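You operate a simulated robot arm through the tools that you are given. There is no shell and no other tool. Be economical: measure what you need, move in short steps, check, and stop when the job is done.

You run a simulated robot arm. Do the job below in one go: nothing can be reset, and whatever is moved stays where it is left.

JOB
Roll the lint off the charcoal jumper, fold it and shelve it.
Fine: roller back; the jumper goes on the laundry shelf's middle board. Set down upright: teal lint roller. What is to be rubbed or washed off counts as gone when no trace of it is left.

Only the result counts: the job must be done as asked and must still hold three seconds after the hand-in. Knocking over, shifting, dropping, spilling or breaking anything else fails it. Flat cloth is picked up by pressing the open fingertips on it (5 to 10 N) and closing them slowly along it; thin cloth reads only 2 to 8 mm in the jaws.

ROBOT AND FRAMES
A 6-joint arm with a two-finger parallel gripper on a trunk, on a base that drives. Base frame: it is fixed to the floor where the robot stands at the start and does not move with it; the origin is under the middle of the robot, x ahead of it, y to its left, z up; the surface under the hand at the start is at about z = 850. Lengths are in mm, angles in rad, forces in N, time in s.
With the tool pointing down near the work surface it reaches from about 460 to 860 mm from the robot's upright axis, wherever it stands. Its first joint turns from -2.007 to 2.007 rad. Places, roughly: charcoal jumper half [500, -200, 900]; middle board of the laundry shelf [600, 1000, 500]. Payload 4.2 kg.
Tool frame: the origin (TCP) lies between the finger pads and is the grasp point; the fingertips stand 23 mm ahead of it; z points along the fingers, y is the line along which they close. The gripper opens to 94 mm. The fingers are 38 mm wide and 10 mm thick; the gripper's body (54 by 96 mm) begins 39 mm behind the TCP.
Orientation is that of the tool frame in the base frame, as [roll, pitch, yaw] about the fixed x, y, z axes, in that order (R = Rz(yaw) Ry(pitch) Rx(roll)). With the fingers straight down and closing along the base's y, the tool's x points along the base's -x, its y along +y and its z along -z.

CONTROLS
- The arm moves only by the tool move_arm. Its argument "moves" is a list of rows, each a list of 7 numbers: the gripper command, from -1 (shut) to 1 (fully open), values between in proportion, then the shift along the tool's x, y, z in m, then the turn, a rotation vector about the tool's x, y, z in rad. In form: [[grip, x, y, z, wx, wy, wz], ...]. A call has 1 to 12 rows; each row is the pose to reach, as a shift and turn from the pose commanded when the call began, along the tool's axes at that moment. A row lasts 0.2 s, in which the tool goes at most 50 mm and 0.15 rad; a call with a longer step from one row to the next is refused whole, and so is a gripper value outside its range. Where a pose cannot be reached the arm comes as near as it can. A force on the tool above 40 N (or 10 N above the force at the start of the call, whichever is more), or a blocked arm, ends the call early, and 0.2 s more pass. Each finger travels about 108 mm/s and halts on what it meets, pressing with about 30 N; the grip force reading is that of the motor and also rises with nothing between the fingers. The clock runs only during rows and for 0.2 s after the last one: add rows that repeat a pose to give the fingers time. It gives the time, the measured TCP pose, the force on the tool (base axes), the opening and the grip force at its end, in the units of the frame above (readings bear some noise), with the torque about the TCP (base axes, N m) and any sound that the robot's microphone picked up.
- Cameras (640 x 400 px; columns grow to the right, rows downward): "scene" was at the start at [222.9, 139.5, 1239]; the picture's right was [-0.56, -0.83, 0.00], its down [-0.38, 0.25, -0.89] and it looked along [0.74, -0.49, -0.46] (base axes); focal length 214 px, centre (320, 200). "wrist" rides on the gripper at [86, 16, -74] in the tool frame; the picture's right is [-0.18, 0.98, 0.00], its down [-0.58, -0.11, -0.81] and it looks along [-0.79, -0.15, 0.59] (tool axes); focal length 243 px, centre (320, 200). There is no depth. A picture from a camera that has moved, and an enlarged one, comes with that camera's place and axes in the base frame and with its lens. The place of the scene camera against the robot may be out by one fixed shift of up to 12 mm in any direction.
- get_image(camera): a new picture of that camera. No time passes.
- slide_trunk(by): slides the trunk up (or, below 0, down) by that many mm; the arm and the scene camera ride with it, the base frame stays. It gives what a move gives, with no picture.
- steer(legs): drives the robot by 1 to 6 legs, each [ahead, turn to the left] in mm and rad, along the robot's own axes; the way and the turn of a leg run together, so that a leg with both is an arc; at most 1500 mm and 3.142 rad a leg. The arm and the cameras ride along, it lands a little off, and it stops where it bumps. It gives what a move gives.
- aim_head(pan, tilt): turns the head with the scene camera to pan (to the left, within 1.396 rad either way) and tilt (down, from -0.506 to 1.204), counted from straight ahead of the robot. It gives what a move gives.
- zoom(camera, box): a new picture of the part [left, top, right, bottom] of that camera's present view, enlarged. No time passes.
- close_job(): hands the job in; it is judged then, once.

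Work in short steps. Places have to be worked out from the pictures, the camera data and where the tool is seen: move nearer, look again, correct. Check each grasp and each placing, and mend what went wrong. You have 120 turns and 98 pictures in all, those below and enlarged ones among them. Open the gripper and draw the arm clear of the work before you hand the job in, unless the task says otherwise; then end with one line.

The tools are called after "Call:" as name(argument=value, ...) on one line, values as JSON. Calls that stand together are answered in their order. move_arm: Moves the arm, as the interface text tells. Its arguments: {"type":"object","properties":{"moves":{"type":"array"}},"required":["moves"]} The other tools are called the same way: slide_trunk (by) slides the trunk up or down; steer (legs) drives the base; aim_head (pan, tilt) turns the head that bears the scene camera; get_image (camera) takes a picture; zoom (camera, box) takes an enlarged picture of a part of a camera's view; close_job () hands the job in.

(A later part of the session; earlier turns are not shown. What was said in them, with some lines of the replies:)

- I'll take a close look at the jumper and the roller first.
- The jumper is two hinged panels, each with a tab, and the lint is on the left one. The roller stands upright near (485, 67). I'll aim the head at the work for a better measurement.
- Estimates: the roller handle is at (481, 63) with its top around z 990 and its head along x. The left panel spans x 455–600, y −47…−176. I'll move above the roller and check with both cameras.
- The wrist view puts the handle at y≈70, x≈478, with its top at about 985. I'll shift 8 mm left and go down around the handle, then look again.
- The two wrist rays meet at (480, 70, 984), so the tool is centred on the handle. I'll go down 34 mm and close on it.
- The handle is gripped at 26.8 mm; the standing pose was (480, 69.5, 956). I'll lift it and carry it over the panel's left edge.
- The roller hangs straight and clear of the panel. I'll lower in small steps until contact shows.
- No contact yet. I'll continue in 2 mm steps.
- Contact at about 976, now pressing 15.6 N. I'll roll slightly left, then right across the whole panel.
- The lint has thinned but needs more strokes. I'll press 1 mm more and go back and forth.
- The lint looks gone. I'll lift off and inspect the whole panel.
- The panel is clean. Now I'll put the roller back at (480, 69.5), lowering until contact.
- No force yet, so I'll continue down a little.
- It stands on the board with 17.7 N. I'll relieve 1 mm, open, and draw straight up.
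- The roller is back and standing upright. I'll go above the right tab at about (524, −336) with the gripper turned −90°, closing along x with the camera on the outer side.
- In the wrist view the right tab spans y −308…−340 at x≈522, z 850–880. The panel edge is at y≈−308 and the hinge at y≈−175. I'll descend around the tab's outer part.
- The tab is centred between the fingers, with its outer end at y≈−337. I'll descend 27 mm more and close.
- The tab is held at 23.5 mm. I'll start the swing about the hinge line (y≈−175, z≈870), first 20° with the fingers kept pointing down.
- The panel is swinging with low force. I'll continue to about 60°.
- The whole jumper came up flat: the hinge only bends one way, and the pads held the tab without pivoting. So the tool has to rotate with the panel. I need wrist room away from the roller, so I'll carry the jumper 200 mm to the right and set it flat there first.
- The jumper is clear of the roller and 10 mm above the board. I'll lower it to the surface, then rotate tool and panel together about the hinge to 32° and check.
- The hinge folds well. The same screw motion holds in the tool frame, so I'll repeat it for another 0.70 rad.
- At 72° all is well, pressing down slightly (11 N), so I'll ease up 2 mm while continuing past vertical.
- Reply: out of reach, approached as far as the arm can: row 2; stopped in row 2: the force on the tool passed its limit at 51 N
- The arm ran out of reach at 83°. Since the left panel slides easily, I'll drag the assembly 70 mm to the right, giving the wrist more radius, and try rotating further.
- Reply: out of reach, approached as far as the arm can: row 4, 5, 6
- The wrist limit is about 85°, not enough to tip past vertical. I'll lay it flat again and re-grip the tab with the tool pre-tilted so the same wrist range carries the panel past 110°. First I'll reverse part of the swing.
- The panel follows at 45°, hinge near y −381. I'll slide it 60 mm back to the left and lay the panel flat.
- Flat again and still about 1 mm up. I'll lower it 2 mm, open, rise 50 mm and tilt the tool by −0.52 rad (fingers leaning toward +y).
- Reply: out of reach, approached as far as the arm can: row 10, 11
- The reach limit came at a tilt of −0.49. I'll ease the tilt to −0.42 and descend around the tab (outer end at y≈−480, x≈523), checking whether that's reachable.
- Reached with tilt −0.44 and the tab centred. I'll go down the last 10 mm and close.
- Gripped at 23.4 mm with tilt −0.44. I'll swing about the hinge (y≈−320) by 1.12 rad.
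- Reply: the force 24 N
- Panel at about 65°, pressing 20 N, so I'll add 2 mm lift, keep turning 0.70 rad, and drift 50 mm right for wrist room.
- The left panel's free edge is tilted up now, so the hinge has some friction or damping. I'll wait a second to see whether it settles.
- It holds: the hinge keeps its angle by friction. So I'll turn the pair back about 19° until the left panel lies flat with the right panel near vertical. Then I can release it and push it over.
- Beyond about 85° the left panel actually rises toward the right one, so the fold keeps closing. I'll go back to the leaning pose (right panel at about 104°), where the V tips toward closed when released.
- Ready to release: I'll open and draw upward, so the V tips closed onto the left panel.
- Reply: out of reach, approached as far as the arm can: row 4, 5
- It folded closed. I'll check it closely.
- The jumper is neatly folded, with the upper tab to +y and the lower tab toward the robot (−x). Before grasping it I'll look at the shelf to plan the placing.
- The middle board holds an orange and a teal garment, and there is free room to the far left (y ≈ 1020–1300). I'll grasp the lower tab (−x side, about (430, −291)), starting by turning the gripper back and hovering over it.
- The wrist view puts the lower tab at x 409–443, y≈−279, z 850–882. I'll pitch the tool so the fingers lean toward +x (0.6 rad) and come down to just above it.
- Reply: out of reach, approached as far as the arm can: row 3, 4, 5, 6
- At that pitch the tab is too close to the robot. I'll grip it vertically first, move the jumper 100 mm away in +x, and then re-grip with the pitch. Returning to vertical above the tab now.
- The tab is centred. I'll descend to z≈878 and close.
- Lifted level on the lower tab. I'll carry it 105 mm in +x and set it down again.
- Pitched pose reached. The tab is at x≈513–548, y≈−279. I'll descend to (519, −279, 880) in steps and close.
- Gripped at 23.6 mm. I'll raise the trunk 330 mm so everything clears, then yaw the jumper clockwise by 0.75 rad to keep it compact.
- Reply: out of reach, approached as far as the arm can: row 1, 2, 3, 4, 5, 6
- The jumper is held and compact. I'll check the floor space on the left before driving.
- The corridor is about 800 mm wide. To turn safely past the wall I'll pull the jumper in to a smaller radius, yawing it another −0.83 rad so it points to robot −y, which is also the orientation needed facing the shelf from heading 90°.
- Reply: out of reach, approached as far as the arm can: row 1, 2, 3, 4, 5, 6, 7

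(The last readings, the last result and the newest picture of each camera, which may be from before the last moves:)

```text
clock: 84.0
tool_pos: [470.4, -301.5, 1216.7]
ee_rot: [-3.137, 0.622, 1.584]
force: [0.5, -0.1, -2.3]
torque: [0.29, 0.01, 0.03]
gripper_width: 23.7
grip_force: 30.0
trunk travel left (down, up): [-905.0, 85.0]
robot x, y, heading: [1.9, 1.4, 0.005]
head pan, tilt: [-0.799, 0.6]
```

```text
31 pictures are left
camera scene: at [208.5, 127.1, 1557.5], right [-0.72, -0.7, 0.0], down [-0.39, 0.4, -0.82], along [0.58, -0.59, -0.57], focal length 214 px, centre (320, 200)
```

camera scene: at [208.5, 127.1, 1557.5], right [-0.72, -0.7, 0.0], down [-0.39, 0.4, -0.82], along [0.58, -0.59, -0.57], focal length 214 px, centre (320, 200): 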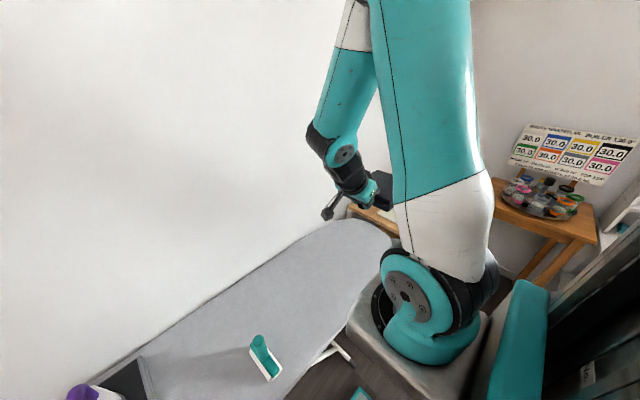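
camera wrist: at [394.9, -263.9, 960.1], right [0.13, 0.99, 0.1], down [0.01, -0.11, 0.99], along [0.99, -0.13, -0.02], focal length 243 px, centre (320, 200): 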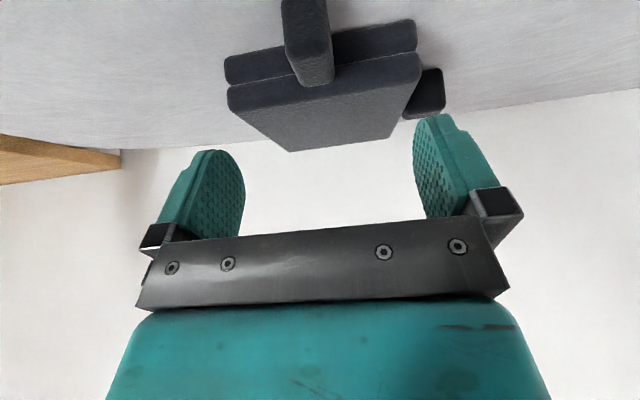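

The jumper is tucked in at radius ≤ 720 mm and high. Turning left 90°.

Call:
steer(legs=[[0, 0.785], [0, 0.786]])

Call:
aim_head(pan=0.0, tilt=0.9)

Call:
get_image(camera="scene")

```text
clock: 88.5
tool_pos: [300.2, 470.7, 1217.3]
ee_rot: [-3.137, 0.623, -3.129]
force: [-1.0, 0.2, -2.0]
torque: [-0.03, 0.23, -0.03]
gripper_width: 23.8
grip_force: 29.6
trunk travel left (down, up): [-905.0, 85.0]
robot x, y, heading: [-3.0, 2.9, 1.574]
head pan, tilt: [-0.799, 0.6]
```

```text
clock: 89.6
tool_pos: [299.7, 471.5, 1217.1]
ee_rot: [-3.139, 0.623, -3.129]
force: [0.1, 0.1, -2.8]
torque: [-0.03, 0.27, -0.01]
gripper_width: 23.6
grip_force: 30.6
trunk travel left (down, up): [-905.0, 85.0]
robot x, y, heading: [-2.4, -0.3, 1.573]
head pan, tilt: [0.0, 0.901]
```

```text
30 pictures are left
camera scene: at [-201.0, 222.6, 1532.8], right [1.0, 0.0, 0.0], down [0.0, -0.78, -0.62], along [0.0, 0.62, -0.78], focal length 214 px, centre (320, 200)
```

scene: 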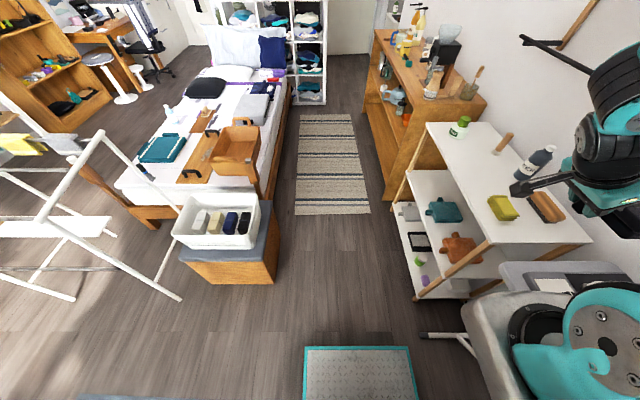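

The turn is clean, and this view shows the corridor and shelf well. I'll zoom on the shelf for the middle board's geometry.

Call:
zoom(camera="scene", box=[370, 110, 530, 310])

```text
2.00 times, centred on (450, 210) of scene
camera zoom: at [-201.0, 222.6, 1532.8], right [1.0, 0.0, 0.0], down [0.0, -0.78, -0.62], along [0.0, 0.62, -0.78], focal length 429 px, centre (60, 180)
```

zoom: 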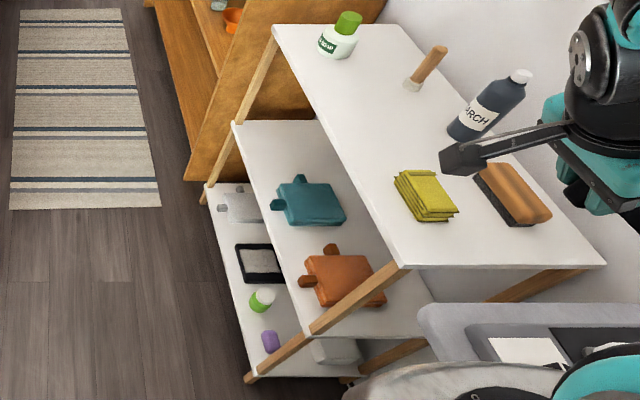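

Estimates: shelf front x≈430, y 590–1360, top board z≈818, middle board z≈450–500. The free spot beyond the teal garment is y≈1080–1340. I'll park at about (−90, 709) with heading 90°, leaving the jumper outside the shelf front for lowering.

Call:
steer(legs=[[0, 0.1235], [714, 0], [0, -0.1257]])

Call:
aim_head(pan=-0.7, tilt=0.9)

Call:
get_image(camera="scene")

```text
clock: 94.7
tool_pos: [212.3, 1178.4, 1216.9]
ee_rot: [-3.138, 0.623, -3.133]
force: [-0.2, 0.4, -3.1]
torque: [-0.01, 0.27, 0.01]
gripper_width: 23.9
grip_force: 30.1
trunk travel left (down, up): [-905.0, 85.0]
robot x, y, heading: [-89.5, 709.8, 1.571]
head pan, tilt: [0.0, 0.901]
```

```text
clock: 95.7
tool_pos: [212.7, 1178.4, 1216.6]
ee_rot: [-3.138, 0.624, -3.133]
force: [-0.3, 1.0, -2.1]
torque: [-0.01, 0.25, -0.02]
gripper_width: 23.8
grip_force: 29.7
trunk travel left (down, up): [-905.0, 85.0]
robot x, y, heading: [-90.0, 708.1, 1.572]
head pan, tilt: [-0.7, 0.901]
```

```text
28 pictures are left
camera scene: at [-241.2, 914.1, 1532.7], right [0.76, -0.64, 0.0], down [-0.51, -0.6, -0.62], along [0.4, 0.47, -0.78], focal length 214 px, centre (320, 200)
```

scene: 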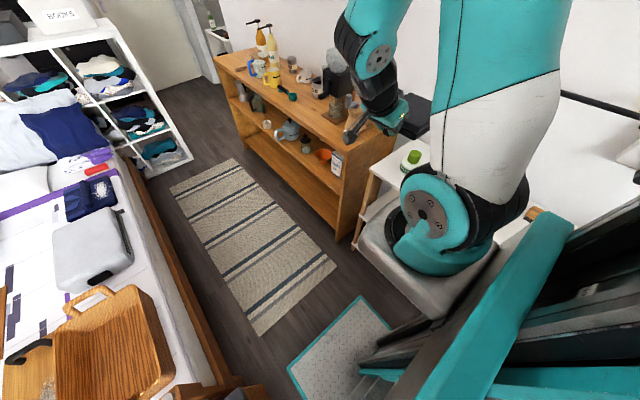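

Parked as planned at (−90, 709). The jumper's far edge is at x≈388, outside the shelf front. I'll lower the trunk in two stages and check.

Call:
slide_trunk(by=-330)

Call:
aim_head(pan=-0.35, tilt=0.7)

Call:
get_image(camera="scene")

Call:
get_image(camera="wrist")

```text
clock: 99.0
tool_pos: [213.3, 1178.0, 887.8]
ee_rot: [-3.137, 0.623, -3.133]
force: [-0.3, -0.5, -2.5]
torque: [0.0, 0.28, -0.01]
gripper_width: 23.6
grip_force: 29.8
trunk travel left (down, up): [-575.0, 415.0]
robot x, y, heading: [-89.9, 708.1, 1.566]
head pan, tilt: [-0.7, 0.901]
```

```text
clock: 99.8
tool_pos: [212.5, 1179.1, 886.9]
ee_rot: [-3.139, 0.622, -3.133]
force: [-0.5, -1.4, -1.9]
torque: [0.01, 0.28, 0.0]
gripper_width: 23.7
grip_force: 30.1
trunk travel left (down, up): [-575.0, 415.0]
robot x, y, heading: [-89.7, 708.5, 1.575]
head pan, tilt: [-0.351, 0.7]
```

```text
27 pictures are left
camera scene: at [-260.5, 936.1, 1218.8], right [0.94, -0.35, 0.0], down [-0.22, -0.6, -0.76], along [0.26, 0.72, -0.64], focal length 214 px, centre (320, 200)
```

scene: 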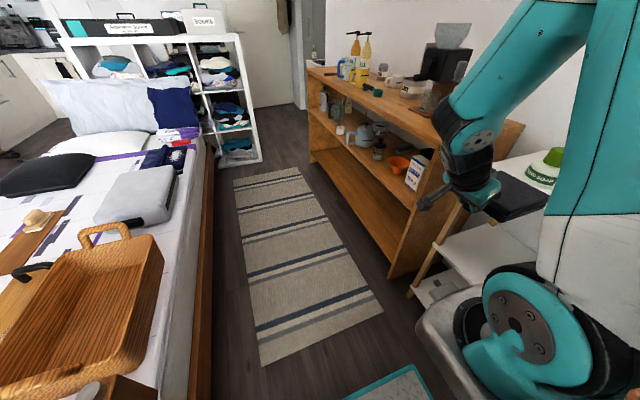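

```text
26 pictures are left
camera wrist: at [99.1, 1193.4, 897.6], right [0.14, 0.98, 0.1], down [0.0, -0.11, 0.99], along [0.99, -0.14, -0.02], focal length 243 px, centre (320, 200)
```

wrist: 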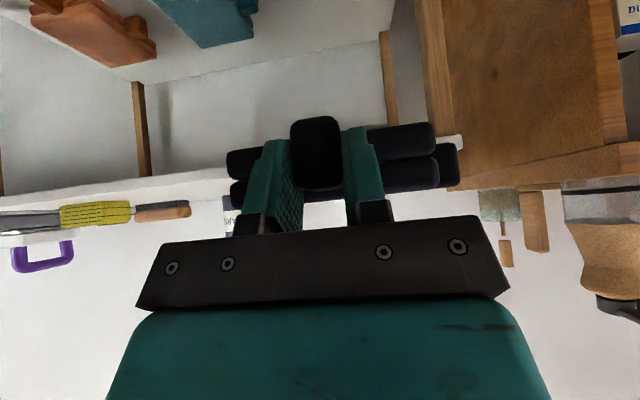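

The wrist camera looks straight into the shelf, and the spot left of the teal garment is free (shelf end at y≈1323). I'll lower on to TCP z≈600.

Call:
slide_trunk(by=-287)

Call:
get_image(camera="wrist")

Call:
aim_head(pan=-0.9, tilt=0.5)

Call:
get_image(camera="scene")

```text
clock: 102.7
tool_pos: [212.4, 1178.6, 600.0]
ee_rot: [-3.137, 0.622, -3.132]
force: [-0.4, 0.7, -1.7]
torque: [-0.01, 0.24, -0.01]
gripper_width: 23.6
grip_force: 29.8
trunk travel left (down, up): [-288.0, 702.0]
robot x, y, heading: [-91.4, 710.7, 1.568]
head pan, tilt: [-0.351, 0.7]
```

```text
25 pictures are left
camera wrist: at [99.0, 1193.4, 610.6], right [0.14, 0.98, 0.1], down [0.0, -0.11, 0.99], along [0.99, -0.14, -0.02], focal length 243 px, centre (320, 200)
```

wrist: 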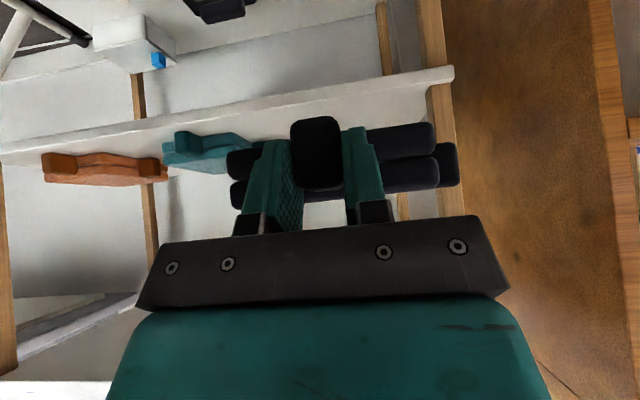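

```text
clock: 103.7
tool_pos: [213.7, 1177.8, 599.9]
ee_rot: [-3.139, 0.623, -3.132]
force: [-0.1, -0.5, -3.1]
torque: [0.01, 0.26, 0.0]
gripper_width: 23.6
grip_force: 29.8
trunk travel left (down, up): [-288.0, 702.0]
robot x, y, heading: [-91.3, 708.5, 1.567]
head pan, tilt: [-0.901, 0.499]
```

```text
24 pictures are left
camera scene: at [-218.6, 912.8, 949.6], right [0.62, -0.78, 0.0], down [-0.38, -0.3, -0.88], along [0.69, 0.54, -0.48], focal length 214 px, centre (320, 200)
```

scene: 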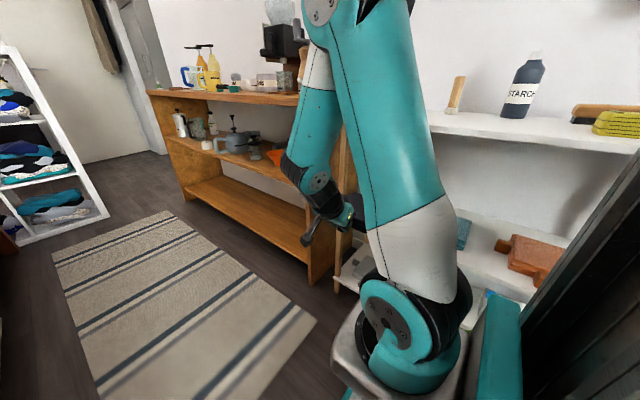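

Middle board top is at z≈478. The free gap runs from the teal tab (about 1070) to the front-left post (about 1299), so I'll centre at y 1170. Inserting half-way first.

Call:
move_arm(moves=[[-1, 0, -0.004, 0, 0, 0, 0], [-1, -0.0244, -0.008, 0.0175, 0, 0, 0], [-1, -0.0488, -0.008, 0.035, 0, 0, 0], [-1, -0.0732, -0.008, 0.0525, 0, 0, 0], [-1, -0.0976, -0.008, 0.07, 0, 0, 0]])

Call:
get_image(camera="wrist")

```text
clock: 104.9
tool_pos: [334.2, 1171.1, 600.2]
ee_rot: [-3.137, 0.623, -3.132]
force: [-0.2, 0.4, -1.7]
torque: [-0.01, 0.29, -0.01]
gripper_width: 23.4
grip_force: 29.9
out of reach, approached as far as the arm can: row 1
trunk travel left (down, up): [-288.0, 702.0]
robot x, y, heading: [-92.7, 707.3, 1.573]
head pan, tilt: [-0.901, 0.499]
```

```text
23 pictures are left
camera wrist: at [220.1, 1186.6, 610.6], right [0.14, 0.98, 0.1], down [0.0, -0.11, 0.99], along [0.99, -0.14, -0.02], focal length 243 px, centre (320, 200)
```

wrist: 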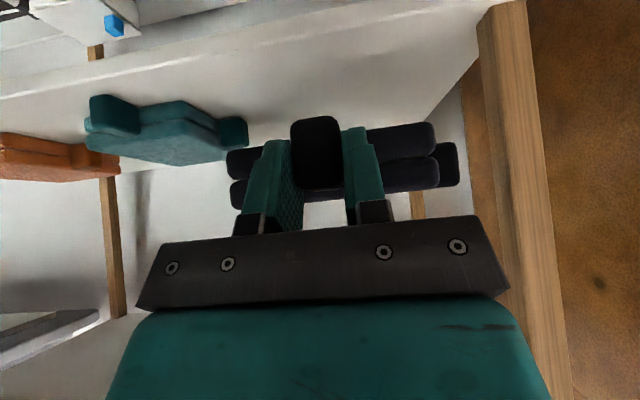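

Plenty of room: teal's tab ends at y≈1042, the post is at about 1315, and the board front is at about x 415. I'll insert the rest to x≈450.

Call:
move_arm(moves=[[-1, -0.0244, -0.001, 0.0175, 0, 0, 0], [-1, -0.0488, -0.002, 0.035, 0, 0, 0], [-1, -0.0732, -0.003, 0.0525, 0, 0, 0], [-1, -0.0943, -0.004, 0.0676, 0, 0, 0]])

Call:
get_image(camera="wrist")

Call:
get_image(camera="scene")

```text
clock: 105.9
tool_pos: [449.2, 1168.6, 599.7]
ee_rot: [-3.137, 0.624, -3.13]
force: [0.6, 0.8, -2.1]
torque: [0.01, 0.3, -0.02]
gripper_width: 23.7
grip_force: 30.2
trunk travel left (down, up): [-288.0, 702.0]
robot x, y, heading: [-86.2, 707.7, 1.569]
head pan, tilt: [-0.901, 0.499]
```

```text
22 pictures are left
camera wrist: at [335.6, 1183.6, 610.4], right [0.14, 0.98, 0.1], down [0.0, -0.11, 0.99], along [0.99, -0.14, -0.02], focal length 243 px, centre (320, 200)
```

wrist: 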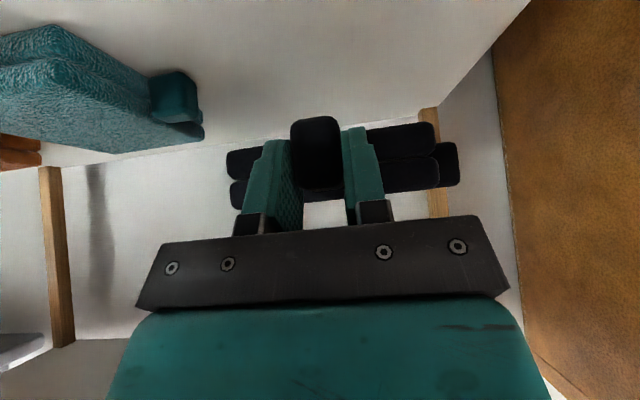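

```text
21 pictures are left
camera scene: at [-218.5, 912.8, 949.6], right [0.62, -0.78, 0.0], down [-0.38, -0.3, -0.88], along [0.69, 0.54, -0.48], focal length 214 px, centre (320, 200)
```

scene: 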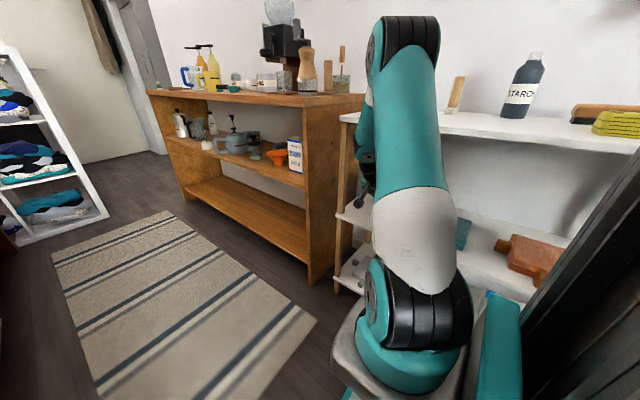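

The jumper is inside and level. I'll lower by trunk 75 mm and finish with the arm until contact.

Call:
slide_trunk(by=-75)

Call:
move_arm(moves=[[-1, 0.0023, 0, 0.0033, 0, 0, 0], [-1, 0.0041, 0, 0.0057, 0, 0, 0], [-1, 0.0052, 0, 0.0073, 0, 0, 0]])

```text
clock: 107.0
tool_pos: [448.9, 1169.3, 524.8]
ee_rot: [-3.138, 0.622, -3.132]
force: [-0.3, -0.1, -2.5]
torque: [-0.01, 0.25, -0.03]
gripper_width: 23.9
grip_force: 29.9
trunk travel left (down, up): [-213.0, 777.0]
robot x, y, heading: [-93.4, 711.4, 1.566]
head pan, tilt: [-0.901, 0.499]
```

```text
clock: 107.8
tool_pos: [449.4, 1168.6, 516.7]
ee_rot: [-3.137, 0.623, -3.134]
force: [0.3, -0.7, -2.3]
torque: [0.01, 0.23, 0.01]
gripper_width: 24.1
grip_force: 30.0
trunk travel left (down, up): [-213.0, 777.0]
robot x, y, heading: [-89.2, 706.8, 1.571]
head pan, tilt: [-0.901, 0.499]
```

No contact yet at 516.7. I'll continue with small steps.

Call:
move_arm(moves=[[-1, 0.0012, 0, 0.0016, 0, 0, 0], [-1, 0.0023, 0, 0.0033, 0, 0, 0], [-1, 0.0035, 0, 0.0049, 0, 0, 0]])

Call:
get_image(camera="wrist")

```text
clock: 108.6
tool_pos: [450.3, 1168.9, 511.6]
ee_rot: [-3.14, 0.626, -3.136]
force: [-0.5, 0.7, 9.2]
torque: [0.11, -0.62, -0.07]
gripper_width: 23.7
grip_force: 30.4
trunk travel left (down, up): [-213.0, 777.0]
robot x, y, heading: [-88.4, 710.0, 1.57]
head pan, tilt: [-0.901, 0.499]
```

```text
20 pictures are left
camera wrist: at [335.8, 1183.5, 521.3], right [0.14, 0.98, 0.11], down [0.0, -0.11, 0.99], along [0.99, -0.14, -0.01], focal length 243 px, centre (320, 200)
```

wrist: 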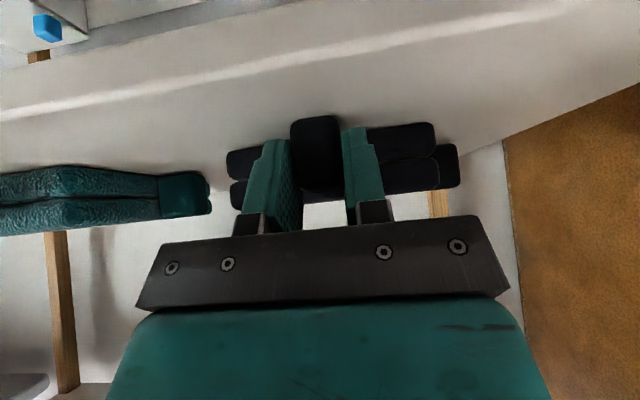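

Contact at about 512 (9 N, far edge first). One more mm, then I'll open and withdraw along −x.

Call:
move_arm(moves=[[-1, 0.0007, 0, 0.001, 0, 0, 0], [-0.3, 0.0007, 0, 0.001, 0, 0, 0], [0.2, 0.0007, 0, 0.001, 0, 0, 0], [0.7, 0.0007, 0, 0.001, 0, 0, 0], [0.7, 0.0007, 0, 0.001, 0, 0, 0]])

Call:
get_image(camera="wrist")

```text
clock: 109.8
tool_pos: [448.5, 1166.8, 509.3]
ee_rot: [-3.14, 0.624, -3.134]
force: [-6.5, -17.6, 24.5]
torque: [0.41, 0.28, 0.24]
gripper_width: 71.9
grip_force: 0.1
trunk travel left (down, up): [-213.0, 777.0]
robot x, y, heading: [-87.7, 707.5, 1.564]
head pan, tilt: [-0.901, 0.499]
```

```text
19 pictures are left
camera wrist: at [335.3, 1182.8, 520.2], right [0.14, 0.98, 0.11], down [0.0, -0.11, 0.99], along [0.99, -0.14, -0.02], focal length 243 px, centre (320, 200)
```

wrist: 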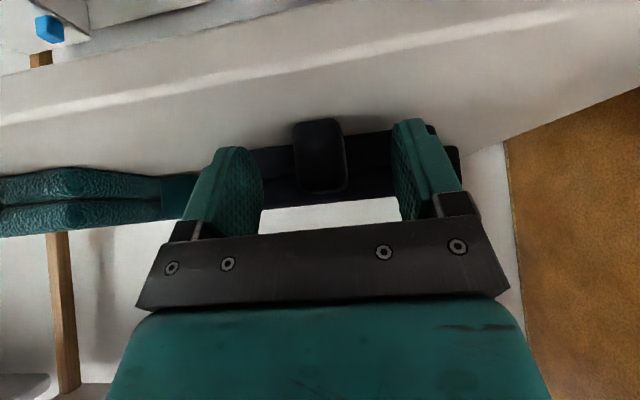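

The jumper is released, and the fingertips are pressing on the board (24 N). I'll back out gently along the tool axis, then −x.

Call:
move_arm(moves=[[0.7, 0, 0, -0.004, 0, 0, 0], [0.7, 0, 0, -0.015, 0, 0, 0], [0.7, 0, 0, -0.035, 0, 0, 0], [0.7, 0.0244, 0, -0.0525, 0, 0, 0], [0.7, 0.05, 0, -0.07, 0, 0, 0], [0.7, 0.08, 0, -0.092, 0, 0, 0], [0.7, 0.11, 0, -0.114, 0, 0, 0], [0.7, 0.14, 0, -0.1355, 0, 0, 0]])

Call:
get_image(camera="wrist")

```text
clock: 111.6
tool_pos: [256.5, 1166.6, 537.1]
ee_rot: [-3.138, 0.623, -3.133]
force: [0.6, -0.2, 0.0]
torque: [-0.01, 0.0, 0.03]
gripper_width: 80.2
grip_force: 0.0
trunk travel left (down, up): [-213.0, 777.0]
robot x, y, heading: [-90.2, 705.0, 1.568]
head pan, tilt: [-0.901, 0.499]
```

```text
18 pictures are left
camera wrist: at [142.8, 1181.7, 547.4], right [0.14, 0.98, 0.11], down [0.0, -0.11, 0.99], along [0.99, -0.14, -0.02], focal length 243 px, centre (320, 200)
```

wrist: 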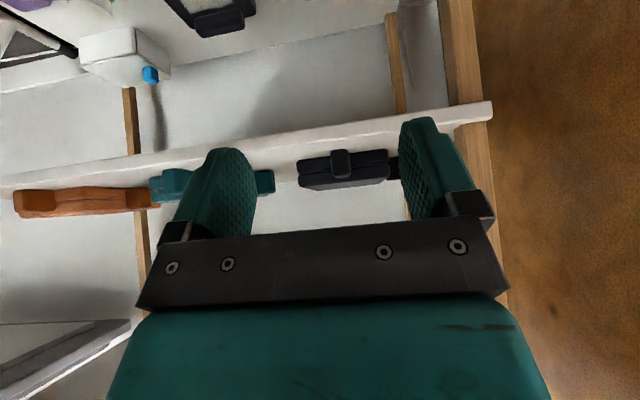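

The jumper rests folded on the middle board next to the teal one. I'll open fully, back off a little more, and take a last close look.

Call:
move_arm(moves=[[1, 0.01, 0, -0.01, 0, 0, 0], [1, 0.02, 0, -0.02, 0, 0, 0], [1, 0.02, 0, -0.02, 0, 0, 0]])

Call:
zoom(camera="wrist", box=[220, 90, 500, 230])

```text
clock: 112.4
tool_pos: [229.6, 1167.2, 541.2]
ee_rot: [-3.138, 0.624, -3.134]
force: [-0.6, -0.1, 0.2]
torque: [-0.05, -0.01, 0.03]
gripper_width: 94.0
grip_force: 0.2
trunk travel left (down, up): [-213.0, 777.0]
robot x, y, heading: [-91.4, 708.1, 1.565]
head pan, tilt: [-0.901, 0.499]
```

```text
2.29 times, centred on (360, 160) of wrist
camera zoom: at [114.8, 1182.0, 551.7], right [0.14, 0.98, 0.1], down [0.0, -0.11, 0.99], along [0.99, -0.14, -0.02], focal length 555 px, centre (229, 291)
```

zoom: 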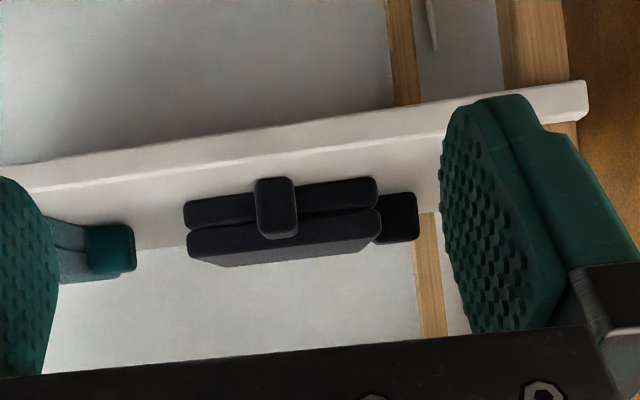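

The jumper lies flat and folded on the middle board and the gripper is open and clear, so I'm handing in.

Call:
close_job()

```text
The job is handed in.
```

The charcoal jumper was rolled clean of lint, folded, and set on the laundry shelf's middle board beside the teal garment, and the teal roller is back standing upright in its place; the roller was not in view for a last look at hand-in, but it was upright in every earlier picture.
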